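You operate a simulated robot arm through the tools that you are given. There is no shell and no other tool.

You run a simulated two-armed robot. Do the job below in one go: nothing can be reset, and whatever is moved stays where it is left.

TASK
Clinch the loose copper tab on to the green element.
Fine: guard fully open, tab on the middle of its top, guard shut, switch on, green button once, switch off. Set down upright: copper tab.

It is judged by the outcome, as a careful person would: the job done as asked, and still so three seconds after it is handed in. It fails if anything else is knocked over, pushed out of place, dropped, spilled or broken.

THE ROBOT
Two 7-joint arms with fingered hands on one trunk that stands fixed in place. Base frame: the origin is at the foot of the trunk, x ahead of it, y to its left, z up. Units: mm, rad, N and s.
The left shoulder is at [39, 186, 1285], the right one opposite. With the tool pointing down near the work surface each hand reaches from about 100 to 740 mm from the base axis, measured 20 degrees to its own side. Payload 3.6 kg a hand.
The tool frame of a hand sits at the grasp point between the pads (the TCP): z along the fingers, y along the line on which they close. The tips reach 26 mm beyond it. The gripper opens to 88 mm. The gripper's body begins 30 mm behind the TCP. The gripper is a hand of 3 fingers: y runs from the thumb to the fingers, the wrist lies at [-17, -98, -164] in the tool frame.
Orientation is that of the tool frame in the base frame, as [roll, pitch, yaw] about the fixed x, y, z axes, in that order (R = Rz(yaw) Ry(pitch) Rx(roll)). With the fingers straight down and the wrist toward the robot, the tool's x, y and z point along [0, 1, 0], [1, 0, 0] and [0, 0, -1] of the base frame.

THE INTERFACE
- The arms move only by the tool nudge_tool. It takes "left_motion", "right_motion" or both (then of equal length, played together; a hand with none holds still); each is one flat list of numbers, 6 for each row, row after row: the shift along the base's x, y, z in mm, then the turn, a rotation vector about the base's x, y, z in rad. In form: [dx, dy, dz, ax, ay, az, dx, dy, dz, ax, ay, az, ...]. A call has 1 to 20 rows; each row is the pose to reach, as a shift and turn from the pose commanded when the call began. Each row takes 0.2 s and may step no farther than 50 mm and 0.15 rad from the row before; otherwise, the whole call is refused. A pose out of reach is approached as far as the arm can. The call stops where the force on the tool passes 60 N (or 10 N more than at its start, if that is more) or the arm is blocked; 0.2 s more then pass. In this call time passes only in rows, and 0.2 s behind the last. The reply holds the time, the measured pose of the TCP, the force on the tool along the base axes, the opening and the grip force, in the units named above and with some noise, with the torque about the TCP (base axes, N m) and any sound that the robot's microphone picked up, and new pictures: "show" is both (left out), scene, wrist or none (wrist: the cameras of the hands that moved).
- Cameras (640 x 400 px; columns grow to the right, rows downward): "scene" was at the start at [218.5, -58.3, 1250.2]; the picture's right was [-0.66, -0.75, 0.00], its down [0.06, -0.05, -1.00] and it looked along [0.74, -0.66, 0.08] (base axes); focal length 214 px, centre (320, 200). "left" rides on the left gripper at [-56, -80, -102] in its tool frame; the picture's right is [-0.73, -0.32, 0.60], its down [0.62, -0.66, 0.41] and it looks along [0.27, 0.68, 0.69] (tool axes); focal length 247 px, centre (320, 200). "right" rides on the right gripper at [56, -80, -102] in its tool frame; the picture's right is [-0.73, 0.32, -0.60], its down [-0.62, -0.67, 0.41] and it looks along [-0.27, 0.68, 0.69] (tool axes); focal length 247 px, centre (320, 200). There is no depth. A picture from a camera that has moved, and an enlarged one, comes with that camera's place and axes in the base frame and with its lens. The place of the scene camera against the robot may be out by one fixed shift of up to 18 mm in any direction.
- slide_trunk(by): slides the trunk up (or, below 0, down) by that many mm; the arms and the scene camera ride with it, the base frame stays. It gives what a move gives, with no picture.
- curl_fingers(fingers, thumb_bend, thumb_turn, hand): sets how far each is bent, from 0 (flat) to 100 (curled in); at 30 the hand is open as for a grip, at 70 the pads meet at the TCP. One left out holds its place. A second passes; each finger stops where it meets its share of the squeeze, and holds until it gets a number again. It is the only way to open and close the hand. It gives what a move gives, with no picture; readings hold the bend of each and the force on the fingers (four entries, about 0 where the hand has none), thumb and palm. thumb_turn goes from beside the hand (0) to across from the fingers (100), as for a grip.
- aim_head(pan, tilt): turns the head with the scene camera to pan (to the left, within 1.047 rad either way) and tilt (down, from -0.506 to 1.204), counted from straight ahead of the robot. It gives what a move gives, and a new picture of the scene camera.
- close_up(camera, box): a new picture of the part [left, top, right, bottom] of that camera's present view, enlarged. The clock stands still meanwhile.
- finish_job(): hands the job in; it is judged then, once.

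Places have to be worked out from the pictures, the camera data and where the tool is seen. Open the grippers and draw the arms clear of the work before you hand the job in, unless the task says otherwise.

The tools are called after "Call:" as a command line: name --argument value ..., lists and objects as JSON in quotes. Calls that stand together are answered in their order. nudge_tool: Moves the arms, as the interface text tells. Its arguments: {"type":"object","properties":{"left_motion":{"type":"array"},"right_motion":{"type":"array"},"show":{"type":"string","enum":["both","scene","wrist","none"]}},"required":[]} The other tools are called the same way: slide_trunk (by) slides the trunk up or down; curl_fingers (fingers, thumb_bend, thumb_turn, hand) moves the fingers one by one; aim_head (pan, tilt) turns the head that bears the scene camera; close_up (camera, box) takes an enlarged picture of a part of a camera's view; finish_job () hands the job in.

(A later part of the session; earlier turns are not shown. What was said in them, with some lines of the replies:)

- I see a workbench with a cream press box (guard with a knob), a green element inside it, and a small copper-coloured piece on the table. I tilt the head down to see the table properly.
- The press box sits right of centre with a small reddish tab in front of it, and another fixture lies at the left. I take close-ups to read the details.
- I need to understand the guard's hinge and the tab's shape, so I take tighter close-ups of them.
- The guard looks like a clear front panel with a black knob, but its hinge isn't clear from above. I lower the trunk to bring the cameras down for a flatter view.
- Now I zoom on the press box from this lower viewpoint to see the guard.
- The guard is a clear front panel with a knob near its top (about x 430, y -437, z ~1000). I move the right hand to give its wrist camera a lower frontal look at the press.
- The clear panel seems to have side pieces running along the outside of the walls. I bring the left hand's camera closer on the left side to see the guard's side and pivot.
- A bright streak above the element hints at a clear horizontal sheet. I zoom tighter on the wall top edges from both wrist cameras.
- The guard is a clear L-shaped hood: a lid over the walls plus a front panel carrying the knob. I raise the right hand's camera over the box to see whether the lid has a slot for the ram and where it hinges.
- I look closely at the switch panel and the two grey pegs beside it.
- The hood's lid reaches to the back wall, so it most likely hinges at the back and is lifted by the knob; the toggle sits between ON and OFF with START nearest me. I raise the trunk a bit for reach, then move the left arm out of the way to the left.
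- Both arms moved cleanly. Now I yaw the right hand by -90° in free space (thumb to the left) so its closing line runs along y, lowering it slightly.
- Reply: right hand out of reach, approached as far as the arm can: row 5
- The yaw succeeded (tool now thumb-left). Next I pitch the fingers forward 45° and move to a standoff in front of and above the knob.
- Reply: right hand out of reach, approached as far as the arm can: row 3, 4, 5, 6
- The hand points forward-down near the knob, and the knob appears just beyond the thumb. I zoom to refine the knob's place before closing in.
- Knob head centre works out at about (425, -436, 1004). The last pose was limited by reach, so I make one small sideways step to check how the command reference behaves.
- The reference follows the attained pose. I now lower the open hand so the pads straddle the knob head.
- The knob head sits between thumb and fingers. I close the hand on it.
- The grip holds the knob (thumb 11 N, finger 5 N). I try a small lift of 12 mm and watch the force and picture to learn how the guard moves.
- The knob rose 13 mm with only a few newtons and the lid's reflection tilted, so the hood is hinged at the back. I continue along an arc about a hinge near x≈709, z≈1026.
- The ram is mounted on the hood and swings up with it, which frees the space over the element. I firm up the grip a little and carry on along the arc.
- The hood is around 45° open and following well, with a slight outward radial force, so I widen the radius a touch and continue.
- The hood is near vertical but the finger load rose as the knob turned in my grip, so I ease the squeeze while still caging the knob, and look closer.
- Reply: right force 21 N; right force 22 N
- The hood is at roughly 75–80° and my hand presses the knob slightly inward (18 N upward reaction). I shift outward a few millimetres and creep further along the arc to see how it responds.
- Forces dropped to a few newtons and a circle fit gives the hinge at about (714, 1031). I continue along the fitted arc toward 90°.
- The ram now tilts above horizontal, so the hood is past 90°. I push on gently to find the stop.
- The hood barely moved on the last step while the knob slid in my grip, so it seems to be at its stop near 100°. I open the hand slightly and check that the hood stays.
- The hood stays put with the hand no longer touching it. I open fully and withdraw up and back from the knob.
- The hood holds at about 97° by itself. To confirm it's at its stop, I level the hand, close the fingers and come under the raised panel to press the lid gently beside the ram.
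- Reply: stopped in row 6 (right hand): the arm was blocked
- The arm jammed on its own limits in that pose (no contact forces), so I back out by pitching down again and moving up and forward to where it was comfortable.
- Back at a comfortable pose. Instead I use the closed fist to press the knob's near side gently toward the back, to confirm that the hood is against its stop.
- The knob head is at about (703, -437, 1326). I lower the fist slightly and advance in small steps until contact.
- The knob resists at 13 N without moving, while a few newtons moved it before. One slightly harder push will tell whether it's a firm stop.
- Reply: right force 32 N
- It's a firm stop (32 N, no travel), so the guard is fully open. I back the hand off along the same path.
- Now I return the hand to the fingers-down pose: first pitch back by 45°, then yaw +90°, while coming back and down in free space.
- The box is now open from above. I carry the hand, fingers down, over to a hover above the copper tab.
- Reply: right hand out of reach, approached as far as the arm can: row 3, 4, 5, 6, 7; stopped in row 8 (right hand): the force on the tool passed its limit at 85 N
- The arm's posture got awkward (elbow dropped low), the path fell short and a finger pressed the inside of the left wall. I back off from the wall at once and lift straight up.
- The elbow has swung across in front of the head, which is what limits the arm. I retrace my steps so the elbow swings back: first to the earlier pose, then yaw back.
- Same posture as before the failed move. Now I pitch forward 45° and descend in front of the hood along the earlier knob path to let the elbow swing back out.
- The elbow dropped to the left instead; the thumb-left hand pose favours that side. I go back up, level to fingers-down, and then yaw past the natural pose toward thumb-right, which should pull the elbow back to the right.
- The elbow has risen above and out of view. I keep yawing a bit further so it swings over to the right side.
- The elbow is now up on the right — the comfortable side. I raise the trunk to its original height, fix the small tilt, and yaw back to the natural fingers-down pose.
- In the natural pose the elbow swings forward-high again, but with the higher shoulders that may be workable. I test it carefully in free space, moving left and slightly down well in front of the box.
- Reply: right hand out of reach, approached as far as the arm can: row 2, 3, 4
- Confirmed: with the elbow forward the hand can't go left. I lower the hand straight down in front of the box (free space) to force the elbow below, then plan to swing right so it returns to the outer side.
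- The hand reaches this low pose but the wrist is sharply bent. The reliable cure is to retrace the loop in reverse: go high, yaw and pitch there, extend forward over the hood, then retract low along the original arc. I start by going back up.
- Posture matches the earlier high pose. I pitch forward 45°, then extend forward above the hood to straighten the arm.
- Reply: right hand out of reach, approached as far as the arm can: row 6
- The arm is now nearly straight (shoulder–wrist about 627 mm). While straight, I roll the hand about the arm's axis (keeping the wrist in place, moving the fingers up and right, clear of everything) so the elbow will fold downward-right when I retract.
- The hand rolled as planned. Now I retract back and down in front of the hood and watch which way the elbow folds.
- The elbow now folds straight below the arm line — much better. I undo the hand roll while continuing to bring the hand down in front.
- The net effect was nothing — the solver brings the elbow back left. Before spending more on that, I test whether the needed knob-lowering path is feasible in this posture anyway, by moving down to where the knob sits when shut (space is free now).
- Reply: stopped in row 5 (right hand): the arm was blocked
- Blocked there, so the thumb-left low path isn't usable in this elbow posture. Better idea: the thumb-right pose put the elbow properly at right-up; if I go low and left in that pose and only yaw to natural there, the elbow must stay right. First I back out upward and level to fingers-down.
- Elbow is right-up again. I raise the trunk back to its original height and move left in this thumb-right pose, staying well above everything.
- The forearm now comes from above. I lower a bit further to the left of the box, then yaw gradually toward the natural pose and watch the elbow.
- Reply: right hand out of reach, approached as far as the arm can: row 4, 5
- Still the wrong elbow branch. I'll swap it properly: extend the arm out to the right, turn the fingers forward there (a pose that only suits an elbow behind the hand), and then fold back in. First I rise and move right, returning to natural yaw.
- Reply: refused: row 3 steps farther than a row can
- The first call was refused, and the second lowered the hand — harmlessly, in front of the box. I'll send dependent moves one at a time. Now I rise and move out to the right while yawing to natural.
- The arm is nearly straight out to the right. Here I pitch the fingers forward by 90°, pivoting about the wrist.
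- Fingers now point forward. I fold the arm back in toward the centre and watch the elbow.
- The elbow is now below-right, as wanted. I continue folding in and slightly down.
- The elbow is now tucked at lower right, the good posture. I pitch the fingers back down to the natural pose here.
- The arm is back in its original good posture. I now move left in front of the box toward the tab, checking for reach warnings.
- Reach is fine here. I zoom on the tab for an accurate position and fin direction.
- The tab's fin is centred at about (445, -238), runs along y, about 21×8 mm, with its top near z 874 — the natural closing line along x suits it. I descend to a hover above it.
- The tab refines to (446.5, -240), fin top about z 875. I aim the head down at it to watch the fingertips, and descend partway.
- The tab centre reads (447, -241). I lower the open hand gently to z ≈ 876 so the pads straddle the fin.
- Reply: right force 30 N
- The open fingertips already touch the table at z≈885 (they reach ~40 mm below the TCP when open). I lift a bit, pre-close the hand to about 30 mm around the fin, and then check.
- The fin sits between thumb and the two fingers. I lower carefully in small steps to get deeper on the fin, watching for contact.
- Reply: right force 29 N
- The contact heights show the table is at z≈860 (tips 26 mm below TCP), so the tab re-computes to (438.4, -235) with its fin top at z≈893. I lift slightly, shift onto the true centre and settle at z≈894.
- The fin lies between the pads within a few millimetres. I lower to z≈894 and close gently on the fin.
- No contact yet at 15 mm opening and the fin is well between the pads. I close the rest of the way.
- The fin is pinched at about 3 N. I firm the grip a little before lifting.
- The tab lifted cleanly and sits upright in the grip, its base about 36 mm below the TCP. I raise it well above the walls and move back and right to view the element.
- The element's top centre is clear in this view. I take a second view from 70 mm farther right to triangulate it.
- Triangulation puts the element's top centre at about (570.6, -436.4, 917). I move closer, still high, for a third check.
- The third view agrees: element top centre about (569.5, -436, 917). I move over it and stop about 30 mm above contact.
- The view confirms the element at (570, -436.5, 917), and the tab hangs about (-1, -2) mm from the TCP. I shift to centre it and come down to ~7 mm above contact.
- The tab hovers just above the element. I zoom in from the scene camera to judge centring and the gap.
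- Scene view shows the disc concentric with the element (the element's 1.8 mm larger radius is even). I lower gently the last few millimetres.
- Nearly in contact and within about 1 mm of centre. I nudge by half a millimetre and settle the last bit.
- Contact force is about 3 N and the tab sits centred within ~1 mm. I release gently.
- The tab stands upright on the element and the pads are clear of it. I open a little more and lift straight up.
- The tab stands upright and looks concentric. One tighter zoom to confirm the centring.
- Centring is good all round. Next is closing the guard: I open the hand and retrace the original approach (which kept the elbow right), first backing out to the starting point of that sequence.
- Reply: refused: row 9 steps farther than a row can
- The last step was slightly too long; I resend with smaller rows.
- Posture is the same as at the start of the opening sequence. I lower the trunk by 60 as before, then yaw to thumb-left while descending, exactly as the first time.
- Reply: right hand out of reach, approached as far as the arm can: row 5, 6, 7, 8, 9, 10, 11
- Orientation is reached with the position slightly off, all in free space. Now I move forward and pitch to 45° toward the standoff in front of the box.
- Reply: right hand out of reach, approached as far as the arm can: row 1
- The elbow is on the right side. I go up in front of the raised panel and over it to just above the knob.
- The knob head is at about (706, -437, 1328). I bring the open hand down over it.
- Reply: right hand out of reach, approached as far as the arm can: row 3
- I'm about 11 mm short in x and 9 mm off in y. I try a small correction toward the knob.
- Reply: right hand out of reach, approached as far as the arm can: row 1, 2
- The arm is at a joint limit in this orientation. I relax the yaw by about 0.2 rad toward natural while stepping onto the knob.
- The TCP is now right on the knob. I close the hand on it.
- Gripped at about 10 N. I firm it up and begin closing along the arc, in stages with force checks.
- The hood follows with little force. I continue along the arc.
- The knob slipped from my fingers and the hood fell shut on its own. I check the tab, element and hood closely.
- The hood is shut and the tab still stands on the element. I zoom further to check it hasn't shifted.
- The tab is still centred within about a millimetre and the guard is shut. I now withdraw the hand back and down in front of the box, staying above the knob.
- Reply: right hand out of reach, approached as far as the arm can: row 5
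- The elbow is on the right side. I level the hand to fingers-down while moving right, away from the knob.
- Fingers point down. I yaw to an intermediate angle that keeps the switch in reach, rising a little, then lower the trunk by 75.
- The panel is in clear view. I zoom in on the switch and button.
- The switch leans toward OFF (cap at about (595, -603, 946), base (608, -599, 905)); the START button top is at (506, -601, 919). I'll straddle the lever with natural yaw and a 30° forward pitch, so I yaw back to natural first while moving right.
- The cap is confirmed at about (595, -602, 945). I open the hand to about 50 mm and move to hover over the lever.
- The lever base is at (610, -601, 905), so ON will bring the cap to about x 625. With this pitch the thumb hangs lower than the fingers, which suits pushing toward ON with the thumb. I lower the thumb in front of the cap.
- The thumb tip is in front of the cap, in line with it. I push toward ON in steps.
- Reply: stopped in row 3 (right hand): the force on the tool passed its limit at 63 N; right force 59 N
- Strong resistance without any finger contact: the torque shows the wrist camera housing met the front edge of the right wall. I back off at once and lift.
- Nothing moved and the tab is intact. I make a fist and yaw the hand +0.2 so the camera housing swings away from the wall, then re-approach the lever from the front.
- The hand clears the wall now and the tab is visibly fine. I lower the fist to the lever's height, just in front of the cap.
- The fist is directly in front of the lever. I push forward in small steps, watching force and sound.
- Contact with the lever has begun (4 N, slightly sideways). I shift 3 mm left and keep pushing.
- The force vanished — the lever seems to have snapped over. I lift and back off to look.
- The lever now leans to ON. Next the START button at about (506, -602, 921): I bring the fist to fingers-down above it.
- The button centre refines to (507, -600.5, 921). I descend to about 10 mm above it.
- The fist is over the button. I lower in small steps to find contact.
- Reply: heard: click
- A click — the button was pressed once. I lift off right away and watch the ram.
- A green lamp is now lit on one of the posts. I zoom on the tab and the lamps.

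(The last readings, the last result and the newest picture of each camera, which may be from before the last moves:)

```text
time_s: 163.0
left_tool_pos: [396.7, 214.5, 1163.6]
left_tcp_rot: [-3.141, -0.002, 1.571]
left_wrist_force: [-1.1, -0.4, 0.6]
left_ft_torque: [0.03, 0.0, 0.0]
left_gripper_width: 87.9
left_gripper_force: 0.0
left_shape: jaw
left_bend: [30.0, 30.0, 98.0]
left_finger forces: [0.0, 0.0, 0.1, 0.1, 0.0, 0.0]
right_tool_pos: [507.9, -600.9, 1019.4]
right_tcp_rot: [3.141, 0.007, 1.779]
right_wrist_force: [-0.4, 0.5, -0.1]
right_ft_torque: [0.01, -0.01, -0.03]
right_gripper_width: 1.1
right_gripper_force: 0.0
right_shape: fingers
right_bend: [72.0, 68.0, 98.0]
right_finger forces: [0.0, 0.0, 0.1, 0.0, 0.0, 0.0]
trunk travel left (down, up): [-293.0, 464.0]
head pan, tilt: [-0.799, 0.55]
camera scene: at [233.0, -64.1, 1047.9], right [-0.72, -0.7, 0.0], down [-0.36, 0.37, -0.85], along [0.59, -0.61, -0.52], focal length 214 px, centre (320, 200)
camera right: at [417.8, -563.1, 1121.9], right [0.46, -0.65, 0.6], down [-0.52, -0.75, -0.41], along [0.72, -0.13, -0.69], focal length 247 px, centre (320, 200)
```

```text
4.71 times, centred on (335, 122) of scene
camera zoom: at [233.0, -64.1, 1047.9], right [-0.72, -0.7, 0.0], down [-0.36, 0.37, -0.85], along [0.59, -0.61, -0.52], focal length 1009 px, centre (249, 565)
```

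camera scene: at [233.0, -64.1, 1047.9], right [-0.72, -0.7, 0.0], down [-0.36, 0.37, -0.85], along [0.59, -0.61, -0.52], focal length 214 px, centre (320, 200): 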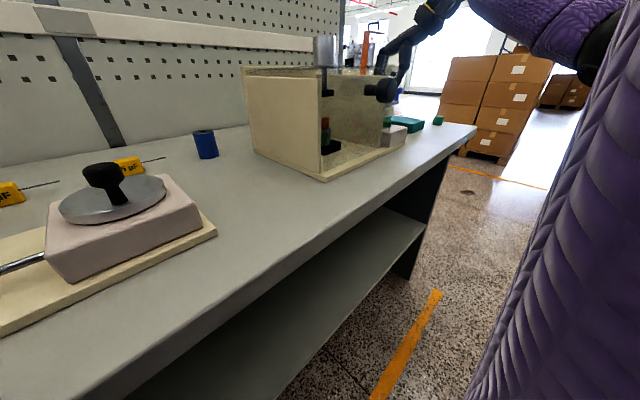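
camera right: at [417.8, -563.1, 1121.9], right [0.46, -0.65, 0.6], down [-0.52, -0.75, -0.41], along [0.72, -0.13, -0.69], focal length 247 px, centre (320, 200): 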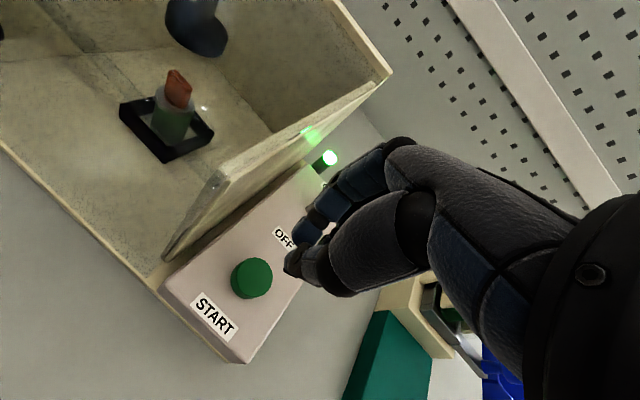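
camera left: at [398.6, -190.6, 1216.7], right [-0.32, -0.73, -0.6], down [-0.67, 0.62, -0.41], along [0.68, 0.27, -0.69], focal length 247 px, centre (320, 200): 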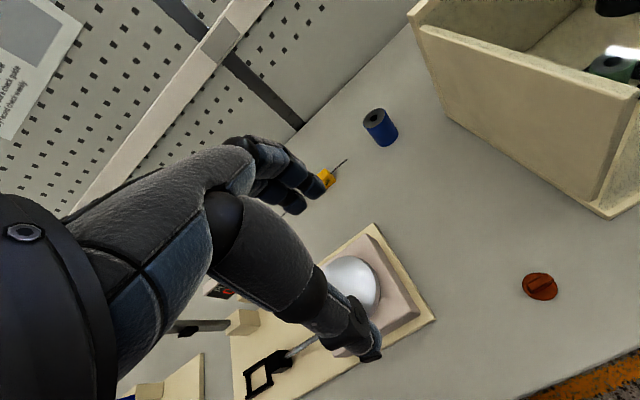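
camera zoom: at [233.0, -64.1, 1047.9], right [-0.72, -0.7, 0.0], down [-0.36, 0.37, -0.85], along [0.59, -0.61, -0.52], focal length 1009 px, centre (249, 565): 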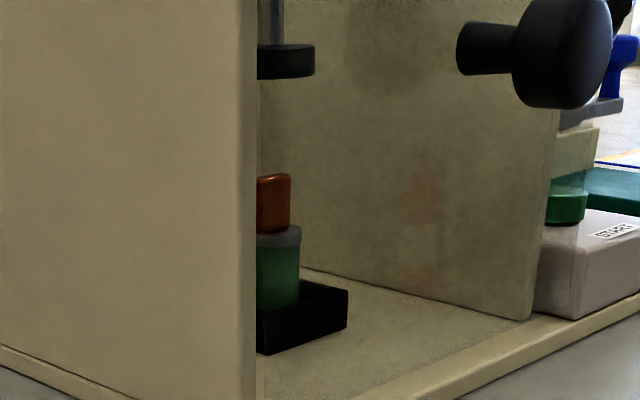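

The clinch worked: the tab is now fastened with a grey rim and the green lamp is lit. Now switch off — the lever must be pulled back from its far side, so I raise the hand and lower the trunk to extend my reach.

Call:
nudge_tool --right_motion '[-10, -3, 30, 0, 0, 0, -20, -5, 65, 0, 0, 0, -30, -7, 95, 0, 0, 0, -38, -9, 120, 0, 0, 0]' --show "none"

Call:
slide_trunk --by -90

Call:
curl_fingers --hand "right" --fingers 43 --thumb_bend 45

Call:
close_up --camera "right" --box '[0, 0, 640, 400]'

```text
time_s: 164.0
left_tool_pos: [396.0, 214.4, 1164.3]
left_tcp_rot: [-3.141, -0.001, 1.574]
left_wrist_force: [0.0, -0.1, -0.6]
left_ft_torque: [0.0, 0.02, 0.03]
left_gripper_width: 87.8
left_gripper_force: 0.1
left_shape: jaw
left_bend: [30.0, 30.0, 98.0]
left_finger forces: [0.0, 0.0, 0.0, 0.1, 0.0, 0.1]
right_tool_pos: [468.9, -609.1, 1139.6]
right_tcp_rot: [3.14, 0.005, 1.78]
right_wrist_force: [0.8, -0.6, -0.6]
right_ft_torque: [-0.03, -0.01, 0.02]
right_gripper_width: 1.2
right_gripper_force: 0.0
right_shape: fingers
right_bend: [72.0, 68.0, 98.0]
right_finger forces: [0.0, 0.0, 0.0, 0.1, 0.0, 0.0]
trunk travel left (down, up): [-293.0, 464.0]
head pan, tilt: [-0.799, 0.55]
```

```text
time_s: 165.2
left_tool_pos: [396.4, 213.6, 1075.0]
left_tcp_rot: [3.141, 0.0, 1.573]
left_wrist_force: [-0.7, 0.5, -0.2]
left_ft_torque: [0.01, -0.01, -0.01]
left_gripper_width: 87.8
left_gripper_force: 0.1
left_shape: jaw
left_bend: [30.0, 30.0, 98.0]
left_finger forces: [0.0, 0.0, 0.1, 0.1, 0.0, 0.0]
right_tool_pos: [466.8, -609.1, 1051.3]
right_tcp_rot: [3.138, 0.006, 1.777]
right_wrist_force: [-1.0, -0.1, -0.1]
right_ft_torque: [-0.01, -0.02, 0.01]
right_gripper_width: 0.9
right_gripper_force: 0.1
right_shape: fingers
right_bend: [72.0, 68.0, 98.0]
right_finger forces: [0.0, 0.1, 0.1, 0.0, 0.1, 0.0]
trunk travel left (down, up): [-203.0, 554.0]
head pan, tilt: [-0.799, 0.55]
```

```text
time_s: 166.2
left_tool_pos: [397.4, 214.7, 1073.5]
left_tcp_rot: [-3.141, 0.0, 1.573]
left_wrist_force: [0.9, -0.5, 0.7]
left_ft_torque: [-0.01, 0.0, -0.03]
left_gripper_width: 87.9
left_gripper_force: 0.0
left_shape: jaw
left_bend: [30.0, 30.0, 98.0]
left_finger forces: [0.0, 0.1, 0.0, 0.0, 0.0, 0.0]
right_tool_pos: [468.0, -609.5, 1051.1]
right_tcp_rot: [3.141, 0.004, 1.779]
right_wrist_force: [0.9, 0.1, -0.6]
right_ft_torque: [0.02, -0.01, -0.02]
right_gripper_width: 57.5
right_gripper_force: 0.0
right_shape: fingers
right_bend: [43.0, 45.0, 98.0]
right_finger forces: [0.0, 0.0, 0.0, 0.0, 0.1, 0.1]
trunk travel left (down, up): [-203.0, 554.0]
head pan, tilt: [-0.799, 0.55]
```

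```text
1.00 times, centred on (320, 200) of right (not enlarged: the box is as wide or as high as the picture)
camera zoom: at [378.7, -572.0, 1153.1], right [0.46, -0.65, 0.6], down [-0.52, -0.75, -0.41], along [0.72, -0.13, -0.69], focal length 247 px, centre (320, 200)
```

zoom: 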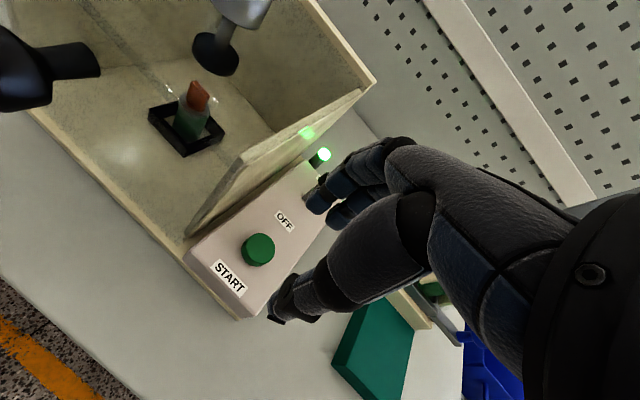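

The hand opening is 57 mm. I pitch forward 30° and move to hover above the lever.

Call:
nudge_tool --right_motion '[26, 0, -2, 0.026, -0.128, 0, 52, 1, -5, 0.052, -0.256, 0, 78, 2, -10, 0.079, -0.385, 0, 105, 3, -15, 0.105, -0.513, 0, 130, 3.5, -20, 0.105, -0.513, 0]' --show "both"

Call:
close_up --camera "right" --box '[180, 160, 380, 360]'

```text
time_s: 167.4
left_tool_pos: [398.1, 214.0, 1074.4]
left_tcp_rot: [-3.14, -0.001, 1.572]
left_wrist_force: [-0.2, -0.6, -0.4]
left_ft_torque: [0.0, -0.04, -0.01]
left_gripper_width: 87.6
left_gripper_force: 0.0
left_shape: jaw
left_bend: [30.0, 30.0, 98.0]
left_finger forces: [0.0, 0.0, 0.1, 0.0, 0.1, 0.1]
right_tool_pos: [600.9, -608.6, 1030.6]
right_tcp_rot: [2.617, 0.008, 1.774]
right_wrist_force: [0.1, 0.3, 0.4]
right_ft_torque: [-0.01, 0.02, 0.01]
right_gripper_width: 57.9
right_gripper_force: 0.1
right_shape: fingers
right_bend: [43.0, 45.0, 98.0]
right_finger forces: [0.1, 0.0, 0.0, 0.0, 0.1, 0.1]
trunk travel left (down, up): [-203.0, 554.0]
head pan, tilt: [-0.799, 0.55]
camera scene: at [249.8, -64.2, 949.3], right [-0.72, -0.7, 0.0], down [-0.36, 0.37, -0.85], along [0.59, -0.61, -0.52], focal length 214 px, centre (320, 200)
camera right: at [472.2, -578.3, 1078.9], right [0.12, -0.72, 0.68], down [-0.23, -0.69, -0.68], along [0.96, -0.08, -0.25], focal length 247 px, centre (320, 200)
```

scene: 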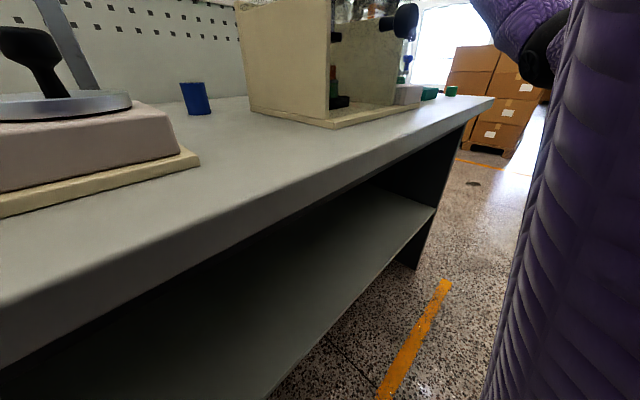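
right: 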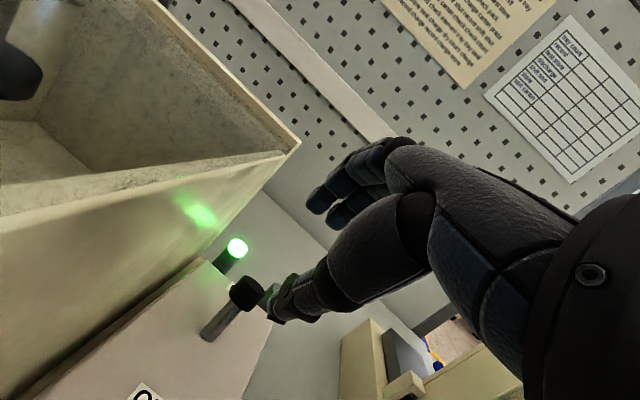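

```text
2.00 times, centred on (280, 260) of right
camera zoom: at [472.2, -578.3, 1078.9], right [0.12, -0.72, 0.68], down [-0.23, -0.69, -0.68], along [0.96, -0.08, -0.25], focal length 494 px, centre (400, 80)
```

zoom: 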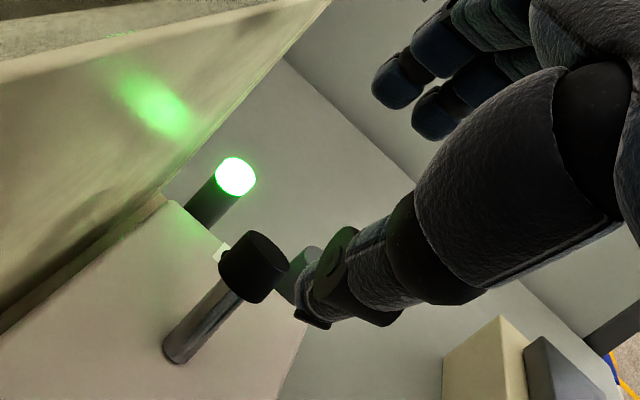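

The lever's cap in the ON position is at about (628, -600, 944). I trim the thumb bend and yaw slightly and come down to just above the cap to check that the fingers will pass behind it.

Call:
curl_fingers --hand "right" --fingers 43 --thumb_bend 50

Call:
nudge_tool --right_motion '[4, 0, -15, 0, 0, -0.02, 8, 0, -30, 0, 0, -0.05, 11, 0, -42, 0, 0, -0.05]' --show "wrist"

Call:
close_up --camera "right" --box '[200, 160, 400, 360]'

```text
time_s: 168.4
left_tool_pos: [397.0, 215.3, 1074.7]
left_tcp_rot: [-3.141, 0.001, 1.573]
left_wrist_force: [0.1, 0.0, 0.3]
left_ft_torque: [0.01, -0.04, -0.01]
left_gripper_width: 87.7
left_gripper_force: 0.0
left_shape: jaw
left_bend: [30.0, 30.0, 98.0]
left_finger forces: [0.0, 0.0, 0.0, 0.1, 0.0, 0.1]
right_tool_pos: [600.8, -607.6, 1030.3]
right_tcp_rot: [2.617, 0.01, 1.773]
right_wrist_force: [-0.3, -1.1, 0.3]
right_ft_torque: [0.0, 0.01, -0.02]
right_gripper_width: 53.0
right_gripper_force: 0.1
right_shape: fingers
right_bend: [43.0, 50.0, 98.0]
right_finger forces: [0.0, 0.0, 0.0, 0.0, 0.0, 0.1]
trunk travel left (down, up): [-203.0, 554.0]
head pan, tilt: [-0.799, 0.55]
```

```text
time_s: 169.2
left_tool_pos: [397.0, 214.0, 1073.1]
left_tcp_rot: [-3.141, -0.001, 1.572]
left_wrist_force: [-0.1, -0.3, 0.0]
left_ft_torque: [-0.03, 0.01, 0.04]
left_gripper_width: 87.8
left_gripper_force: 0.0
left_shape: jaw
left_bend: [30.0, 30.0, 98.0]
left_finger forces: [0.1, 0.1, 0.1, 0.1, 0.0, 0.0]
right_tool_pos: [610.6, -608.2, 987.8]
right_tcp_rot: [2.618, 0.008, 1.726]
right_wrist_force: [0.1, 0.5, -1.2]
right_ft_torque: [0.04, -0.02, 0.01]
right_gripper_width: 52.9
right_gripper_force: 0.1
right_shape: fingers
right_bend: [43.0, 50.0, 98.0]
right_finger forces: [0.1, 0.0, 0.0, 0.0, 0.0, 0.0]
trunk travel left (down, up): [-203.0, 554.0]
head pan, tilt: [-0.799, 0.55]
camera right: at [484.1, -571.5, 1036.3], right [0.09, -0.72, 0.68], down [-0.27, -0.68, -0.68], along [0.96, -0.12, -0.26], focal length 247 px, centre (320, 200)
```

right: 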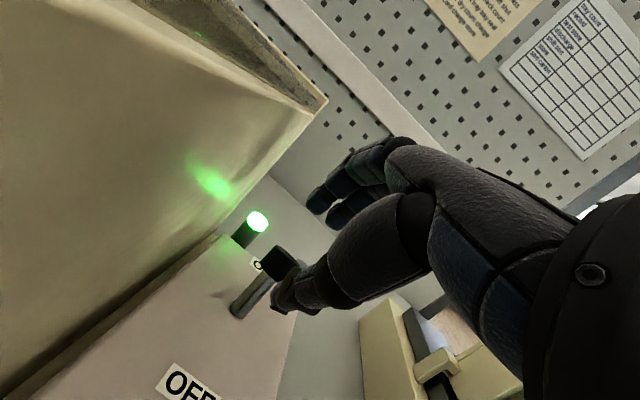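

```text
2.00 times, centred on (300, 260) of right
camera zoom: at [484.1, -571.5, 1036.3], right [0.09, -0.72, 0.68], down [-0.27, -0.68, -0.68], along [0.96, -0.12, -0.26], focal length 494 px, centre (360, 80)
```

zoom: 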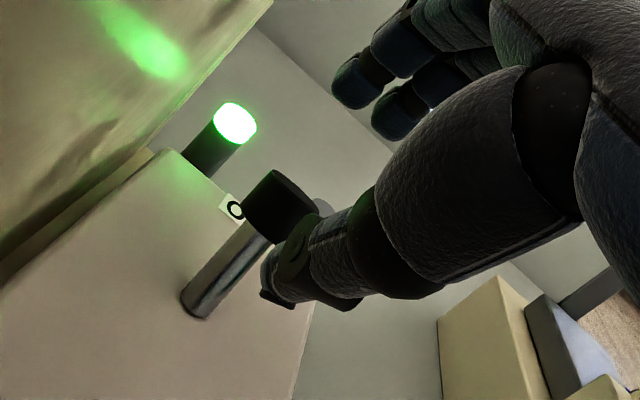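

The thumb will pass in front of the stem and the fingers behind the cap. I lower 30 mm in steps.

Call:
nudge_tool --right_motion '[0, 0, -8, 0, 0, 0, 0, 0, -16, 0, 0, 0, 0, 0, -24, 0, 0, 0, 0, 0, -29, 0, 0, 0]' --show "wrist"

Call:
close_up --camera "right" --box '[200, 160, 400, 360]'

```text
time_s: 170.2
left_tool_pos: [396.1, 214.5, 1073.5]
left_tcp_rot: [-3.142, 0.001, 1.573]
left_wrist_force: [0.0, 0.1, 1.0]
left_ft_torque: [0.02, 0.01, 0.02]
left_gripper_width: 87.5
left_gripper_force: 0.0
left_shape: jaw
left_bend: [30.0, 30.0, 98.0]
left_finger forces: [0.0, 0.0, 0.1, 0.0, 0.0, 0.0]
right_tool_pos: [610.5, -606.5, 961.6]
right_tcp_rot: [2.617, 0.011, 1.723]
right_wrist_force: [-0.2, 0.2, -0.4]
right_ft_torque: [0.02, -0.02, 0.01]
right_gripper_width: 52.8
right_gripper_force: 0.0
right_shape: fingers
right_bend: [43.0, 50.0, 98.0]
right_finger forces: [0.0, 0.1, 0.0, 0.1, 0.1, 0.0]
trunk travel left (down, up): [-203.0, 554.0]
head pan, tilt: [-0.799, 0.55]
camera right: at [482.8, -570.0, 1009.2], right [0.09, -0.72, 0.68], down [-0.27, -0.68, -0.68], along [0.96, -0.12, -0.25], focal length 247 px, centre (320, 200)
```

right: 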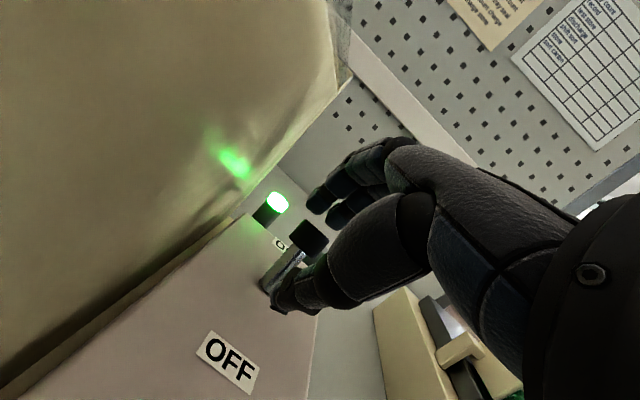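

```text
2.00 times, centred on (300, 260) of right
camera zoom: at [482.8, -570.0, 1009.2], right [0.09, -0.72, 0.68], down [-0.27, -0.68, -0.68], along [0.96, -0.12, -0.25], focal length 494 px, centre (360, 80)
```

zoom: 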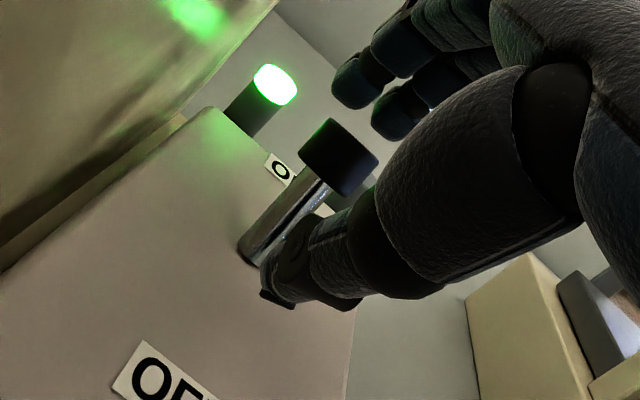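

The fingers are beyond the cap but barely below its top. I lower another 8 mm, watching for thumb contact with the panel.

Call:
nudge_tool --right_motion '[0, 0, -4, 0, 0, 0, 0, 0, -8, 0, 0, 0]' --show "none"

Call:
close_up --camera "right" --box '[200, 160, 400, 360]'

```text
time_s: 170.8
left_tool_pos: [396.9, 214.5, 1074.5]
left_tcp_rot: [3.142, 0.0, 1.573]
left_wrist_force: [-0.2, -0.5, 0.5]
left_ft_torque: [0.01, 0.0, 0.01]
left_gripper_width: 87.7
left_gripper_force: 0.0
left_shape: jaw
left_bend: [30.0, 30.0, 98.0]
left_finger forces: [0.1, 0.0, 0.0, 0.0, 0.0, 0.0]
right_tool_pos: [610.1, -605.6, 953.8]
right_tcp_rot: [2.616, 0.007, 1.724]
right_wrist_force: [-0.1, 0.1, 0.6]
right_ft_torque: [-0.01, 0.05, 0.03]
right_gripper_width: 52.7
right_gripper_force: 0.9
right_shape: fingers
right_bend: [43.0, 50.0, 98.0]
right_finger forces: [0.0, 0.0, 0.0, 0.0, 1.2, 0.1]
trunk travel left (down, up): [-203.0, 554.0]
head pan, tilt: [-0.799, 0.55]
```

```text
2.00 times, centred on (300, 260) of right
camera zoom: at [482.6, -569.6, 1001.0], right [0.09, -0.72, 0.68], down [-0.27, -0.68, -0.68], along [0.96, -0.12, -0.25], focal length 494 px, centre (360, 80)
```

zoom: 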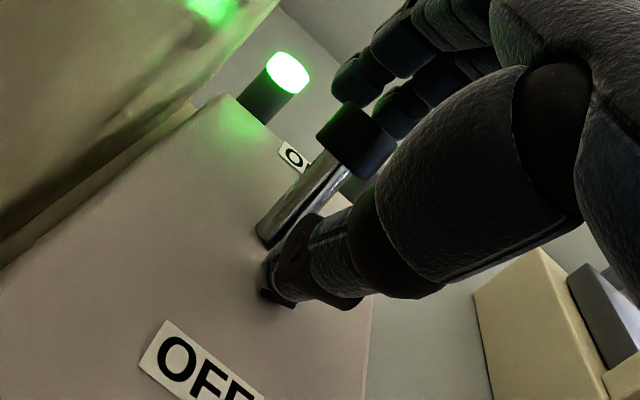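

The cap now overlaps the finger behind it, with the thumb lightly touching (1 N). I pull back toward OFF.

Call:
nudge_tool --right_motion '[-5, 0, 0, 0, 0, 0, -10, 0, 0, 0, 0, 0, -15, 0, 0, 0, 0, 0, -20, 0, 0, 0, 0, 0]' --show "none"

Call:
close_up --camera "right" --box '[200, 160, 400, 360]'

```text
time_s: 171.8
left_tool_pos: [397.3, 214.6, 1073.5]
left_tcp_rot: [-3.141, 0.001, 1.572]
left_wrist_force: [0.3, -0.1, 0.7]
left_ft_torque: [-0.01, 0.01, 0.0]
left_gripper_width: 87.9
left_gripper_force: 0.0
left_shape: jaw
left_bend: [30.0, 30.0, 98.0]
left_finger forces: [0.1, 0.0, 0.0, 0.1, 0.0, 0.0]
right_tool_pos: [589.2, -606.0, 952.0]
right_tcp_rot: [2.618, 0.008, 1.724]
right_wrist_force: [0.9, 1.0, 3.6]
right_ft_torque: [0.01, -0.05, 0.02]
right_gripper_width: 53.8
right_gripper_force: 1.9
right_shape: fingers
right_bend: [41.0, 51.0, 98.0]
right_finger forces: [2.2, 0.1, 0.0, 0.0, 1.2, 0.1]
trunk travel left (down, up): [-203.0, 554.0]
head pan, tilt: [-0.799, 0.55]
```

```text
2.00 times, centred on (300, 260) of right
camera zoom: at [461.8, -569.5, 1000.8], right [0.09, -0.72, 0.68], down [-0.27, -0.68, -0.68], along [0.96, -0.12, -0.25], focal length 494 px, centre (360, 80)
```

zoom: 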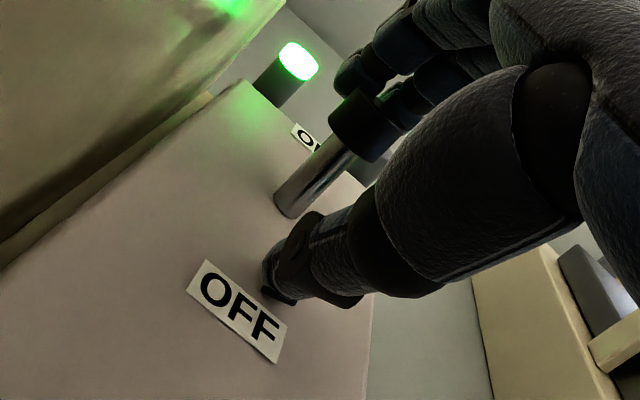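

A finger has engaged the cap (2 N). I keep pulling.

Call:
nudge_tool --right_motion '[-5, 0, 0, 0, 0, 0, -10, 0, 0, 0, 0, 0, -16, 0, 0, 0, 0, 0]' --show "none"

Call:
close_up --camera "right" --box '[200, 160, 400, 360]'

```text
time_s: 172.7
left_tool_pos: [396.6, 213.2, 1073.5]
left_tcp_rot: [3.141, 0.0, 1.572]
left_wrist_force: [-0.5, 0.7, 0.5]
left_ft_torque: [0.02, -0.03, 0.02]
left_gripper_width: 87.9
left_gripper_force: 0.0
left_shape: jaw
left_bend: [30.0, 30.0, 98.0]
left_finger forces: [0.0, 0.0, 0.1, 0.1, 0.1, 0.0]
right_tool_pos: [569.8, -605.0, 950.6]
right_tcp_rot: [2.617, 0.01, 1.727]
right_wrist_force: [0.2, -0.3, 2.6]
right_ft_torque: [-0.02, -0.02, -0.01]
right_gripper_width: 49.9
right_gripper_force: 0.8
right_shape: fingers
right_bend: [43.0, 52.0, 98.0]
right_finger forces: [0.0, 0.1, 0.0, 0.0, 1.9, 0.0]
trunk travel left (down, up): [-203.0, 554.0]
head pan, tilt: [-0.799, 0.55]
```

```text
2.00 times, centred on (300, 260) of right
camera zoom: at [444.2, -569.6, 999.9], right [0.09, -0.72, 0.68], down [-0.27, -0.68, -0.68], along [0.96, -0.12, -0.26], focal length 494 px, centre (360, 80)
```

zoom: 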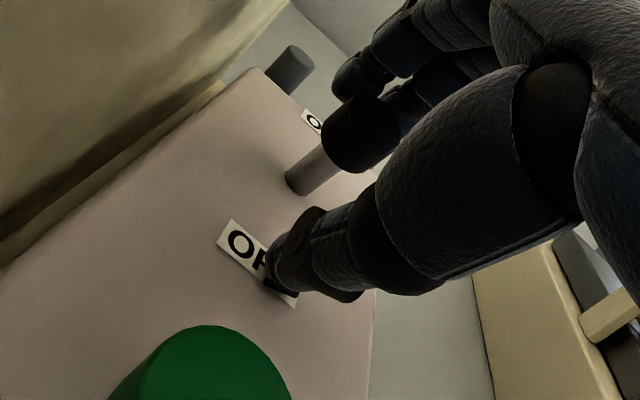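

The green lamp went out and the lever is back to OFF. I lift straight up and check.

Call:
nudge_tool --right_motion '[0, 0, 12, 0, 0, 0, 0, 0, 30, 0, 0, 0, -5, -3, 60, 0, 0, 0, -20, -8, 95, 0, 0, 0, -45, -12, 125, 0, 0, 0]' --show "both"

Call:
close_up --camera "right" --box '[140, 160, 340, 360]'

```text
time_s: 173.8
left_tool_pos: [396.5, 214.4, 1073.7]
left_tcp_rot: [-3.141, -0.001, 1.573]
left_wrist_force: [-0.2, 1.0, 0.5]
left_ft_torque: [-0.02, -0.02, 0.0]
left_gripper_width: 87.9
left_gripper_force: 0.0
left_shape: jaw
left_bend: [30.0, 30.0, 98.0]
left_finger forces: [0.0, 0.0, 0.0, 0.0, 0.0, 0.1]
right_tool_pos: [525.7, -618.9, 1077.9]
right_tcp_rot: [2.62, 0.008, 1.727]
right_wrist_force: [0.6, -0.6, 0.1]
right_ft_torque: [0.01, 0.0, 0.02]
right_gripper_width: 52.6
right_gripper_force: 0.1
right_shape: fingers
right_bend: [43.0, 50.0, 98.0]
right_finger forces: [0.0, 0.0, 0.1, 0.1, 0.0, 0.0]
trunk travel left (down, up): [-203.0, 554.0]
head pan, tilt: [-0.799, 0.55]
camera scene: at [249.4, -64.1, 949.5], right [-0.72, -0.7, 0.0], down [-0.36, 0.37, -0.85], along [0.59, -0.61, -0.52], focal length 214 px, centre (320, 200)
camera right: at [398.9, -582.3, 1126.2], right [0.09, -0.72, 0.68], down [-0.27, -0.68, -0.68], along [0.96, -0.12, -0.26], focal length 247 px, centre (320, 200)
```

scene: 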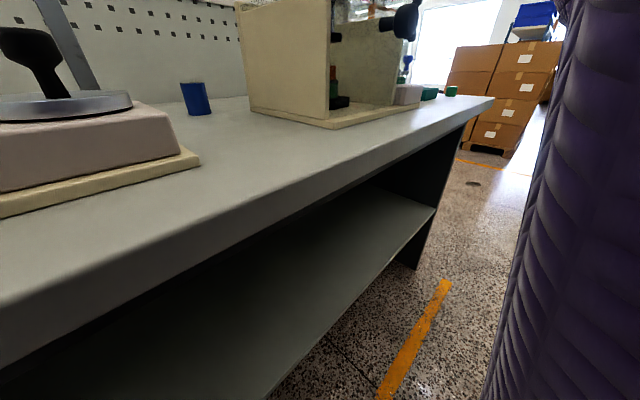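
right: 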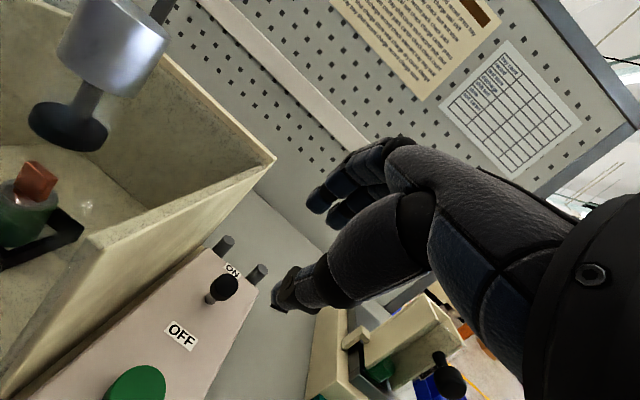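

```text
2.00 times, centred on (240, 260) of right
camera zoom: at [398.9, -582.3, 1126.2], right [0.09, -0.72, 0.68], down [-0.27, -0.68, -0.68], along [0.96, -0.12, -0.26], focal length 494 px, centre (480, 80)
```

zoom: 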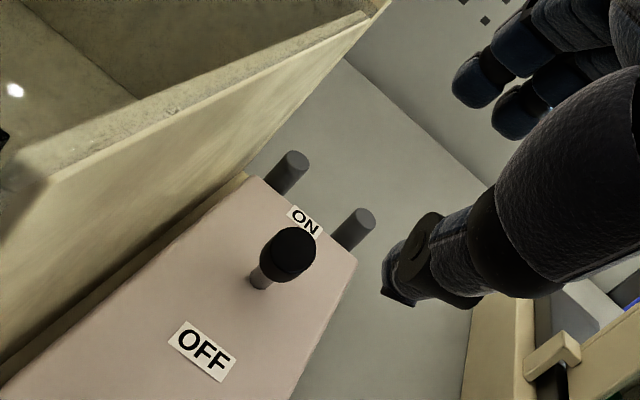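

The switch is OFF and both lamps are dark. I withdraw the right hand back and up, clear of the work.

Call:
nudge_tool --right_motion '[-35, 5, 25, -0.02, 0.128, 0, -70, 10, 50, -0.04, 0.256, 0, -105, 15, 75, -0.06, 0.385, 0, -140, 20, 100, -0.08, 0.513, 0, -165, 25, 130, -0.08, 0.513, 0]' --show "none"

Call:
curl_fingers --hand "right" --fingers 30 --thumb_bend 30

Call:
slide_trunk --by 180

Call:
aim_head --pan -0.75 --tilt 0.6

Call:
close_up --camera "scene" --box '[270, 60, 430, 220]'

```text
time_s: 175.1
left_tool_pos: [396.0, 214.4, 1074.4]
left_tcp_rot: [-3.141, 0.0, 1.574]
left_wrist_force: [0.0, 0.7, 0.9]
left_ft_torque: [0.01, 0.0, -0.04]
left_gripper_width: 87.9
left_gripper_force: 0.0
left_shape: jaw
left_bend: [30.0, 30.0, 98.0]
left_finger forces: [0.0, 0.1, 0.0, 0.0, 0.0, 0.0]
right_tool_pos: [360.0, -592.2, 1206.3]
right_tcp_rot: [3.139, 0.007, 1.729]
right_wrist_force: [-0.7, 0.7, 0.1]
right_ft_torque: [-0.02, 0.02, -0.01]
right_gripper_width: 52.6
right_gripper_force: 0.1
right_shape: fingers
right_bend: [43.0, 50.0, 98.0]
right_finger forces: [0.0, 0.0, 0.1, 0.1, 0.1, 0.0]
trunk travel left (down, up): [-203.0, 554.0]
head pan, tilt: [-0.799, 0.55]
```

```text
time_s: 176.1
left_tool_pos: [397.3, 213.9, 1073.6]
left_tcp_rot: [-3.141, 0.0, 1.572]
left_wrist_force: [0.8, -0.5, 0.6]
left_ft_torque: [-0.03, -0.01, -0.03]
left_gripper_width: 87.8
left_gripper_force: 0.1
left_shape: jaw
left_bend: [30.0, 30.0, 98.0]
left_finger forces: [0.0, 0.0, 0.1, 0.0, 0.1, 0.0]
right_tool_pos: [360.8, -592.0, 1206.7]
right_tcp_rot: [3.136, 0.008, 1.727]
right_wrist_force: [-0.2, 0.2, 0.0]
right_ft_torque: [-0.04, -0.01, 0.0]
right_gripper_width: 87.8
right_gripper_force: 0.1
right_shape: fingers
right_bend: [30.0, 30.0, 98.0]
right_finger forces: [0.0, 0.0, 0.0, 0.0, 0.0, 0.0]
trunk travel left (down, up): [-203.0, 554.0]
head pan, tilt: [-0.799, 0.55]
```

```text
time_s: 178.1
left_tool_pos: [398.2, 214.2, 1253.6]
left_tcp_rot: [3.141, 0.001, 1.573]
left_wrist_force: [0.1, -0.2, 0.3]
left_ft_torque: [0.0, -0.01, 0.03]
left_gripper_width: 87.4
left_gripper_force: 0.0
left_shape: jaw
left_bend: [30.0, 30.0, 98.0]
left_finger forces: [0.0, 0.1, 0.0, 0.0, 0.1, 0.0]
right_tool_pos: [362.9, -594.4, 1386.6]
right_tcp_rot: [3.137, 0.006, 1.73]
right_wrist_force: [0.2, -0.2, -0.9]
right_ft_torque: [0.01, 0.03, 0.0]
right_gripper_width: 88.1
right_gripper_force: 0.1
right_shape: fingers
right_bend: [30.0, 30.0, 98.0]
right_finger forces: [0.1, 0.0, 0.1, 0.0, 0.0, 0.0]
trunk travel left (down, up): [-383.0, 374.0]
head pan, tilt: [-0.799, 0.55]
```

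```text
time_s: 178.7
left_tool_pos: [398.4, 212.9, 1253.8]
left_tcp_rot: [-3.139, -0.001, 1.572]
left_wrist_force: [0.1, 0.2, 0.0]
left_ft_torque: [-0.04, 0.02, -0.01]
left_gripper_width: 87.8
left_gripper_force: 0.1
left_shape: jaw
left_bend: [30.0, 30.0, 98.0]
left_finger forces: [0.0, 0.0, 0.0, 0.0, 0.0, 0.0]
right_tool_pos: [363.5, -593.2, 1387.0]
right_tcp_rot: [3.138, 0.007, 1.73]
right_wrist_force: [0.0, 0.7, 0.4]
right_ft_torque: [0.01, -0.02, -0.01]
right_gripper_width: 87.9
right_gripper_force: 0.1
right_shape: fingers
right_bend: [30.0, 30.0, 98.0]
right_finger forces: [0.0, 0.0, 0.1, 0.1, 0.0, 0.1]
trunk travel left (down, up): [-383.0, 374.0]
head pan, tilt: [-0.75, 0.6]
camera scene: at [222.3, -60.2, 1140.3], right [-0.68, -0.73, 0.0], down [-0.41, 0.39, -0.83], along [0.6, -0.56, -0.56], focal length 214 px, centre (320, 200)
```

scene: 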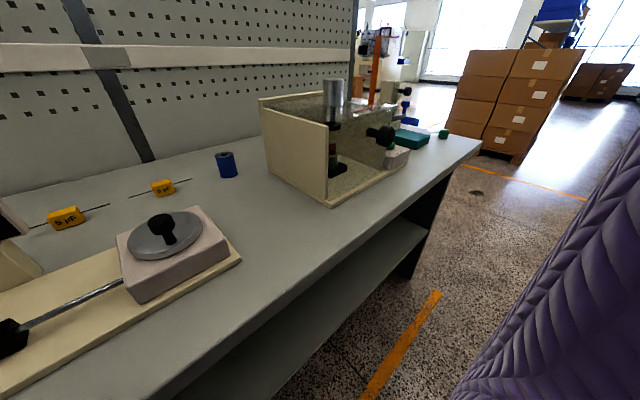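

```text
2.50 times, centred on (350, 140) of scene
camera zoom: at [222.3, -60.2, 1140.3], right [-0.68, -0.73, 0.0], down [-0.41, 0.39, -0.83], along [0.6, -0.56, -0.56], focal length 536 px, centre (245, 350)
```

zoom: 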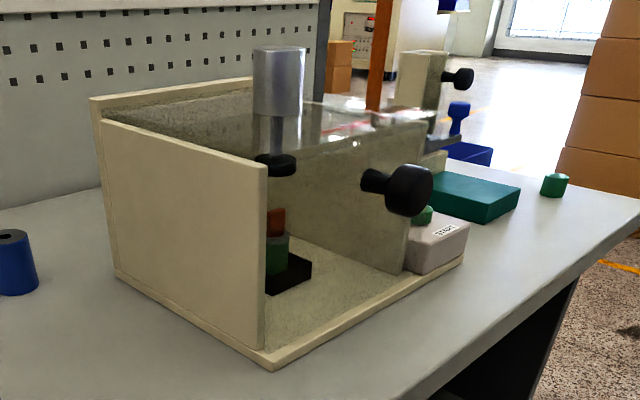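

The guard is shut, the tab is clinched upright on the element, and the other objects look unmoved. One last look at the panel from the right wrist camera before handing in.

Call:
close_up --camera "right" --box '[140, 100, 340, 300]'

```text
2.00 times, centred on (240, 200) of right
camera zoom: at [275.3, -551.1, 1488.7], right [0.43, -0.67, 0.61], down [-0.56, -0.72, -0.41], along [0.71, -0.16, -0.68], focal length 494 px, centre (480, 200)
```

zoom: 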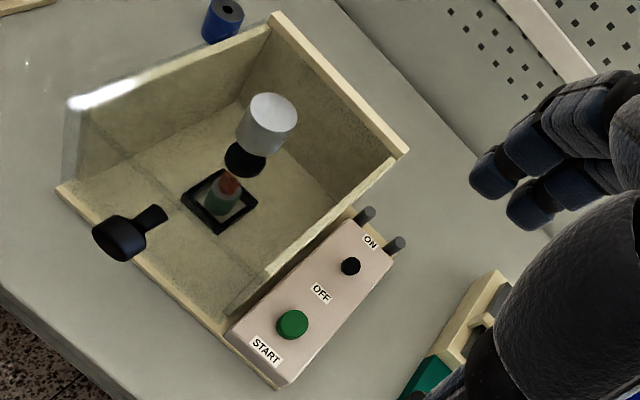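

Everything is in its final state: tab clinched, guard shut, switch off, lamps dark, hands open and clear. I hand the job in.

Call:
finish_job

```text
The job is handed in.
```

The copper tab is clinched upright on the green element. The guard is shut, the switch is off, and both hands are open and clear. I have handed the job in.

I followed the steps in order:
1. **Guard:** I opened it fully, to its stop.
2. **Tab:** I set it on the element, about 1 mm from centre.
3. **Guard:** It was shut again.
4. **Press:** I switched on and pressed the green button once. It clicked and the green lamp lit.
5. **Off:** I switched off and the lamp went out.

In the last pictures nothing else looked knocked over or moved.

Four contacts or slips were rougher than I intended:
- **Guard:** As I closed it, the knob slipped from my grip and the guard fell the rest of the way. The tab stayed in place.
- **Left wall:** A finger pressed against the inside of the press's left wall, and the move stopped at 85 N.
- **Right wall:** The wrist camera housing appears to have met the front edge of the press's right wall, at about 60 N.
- **Tabletop:** My fingertips touched the table at just under 30 N while I lined up on the tab.

I saw no damage or movement from any of these.
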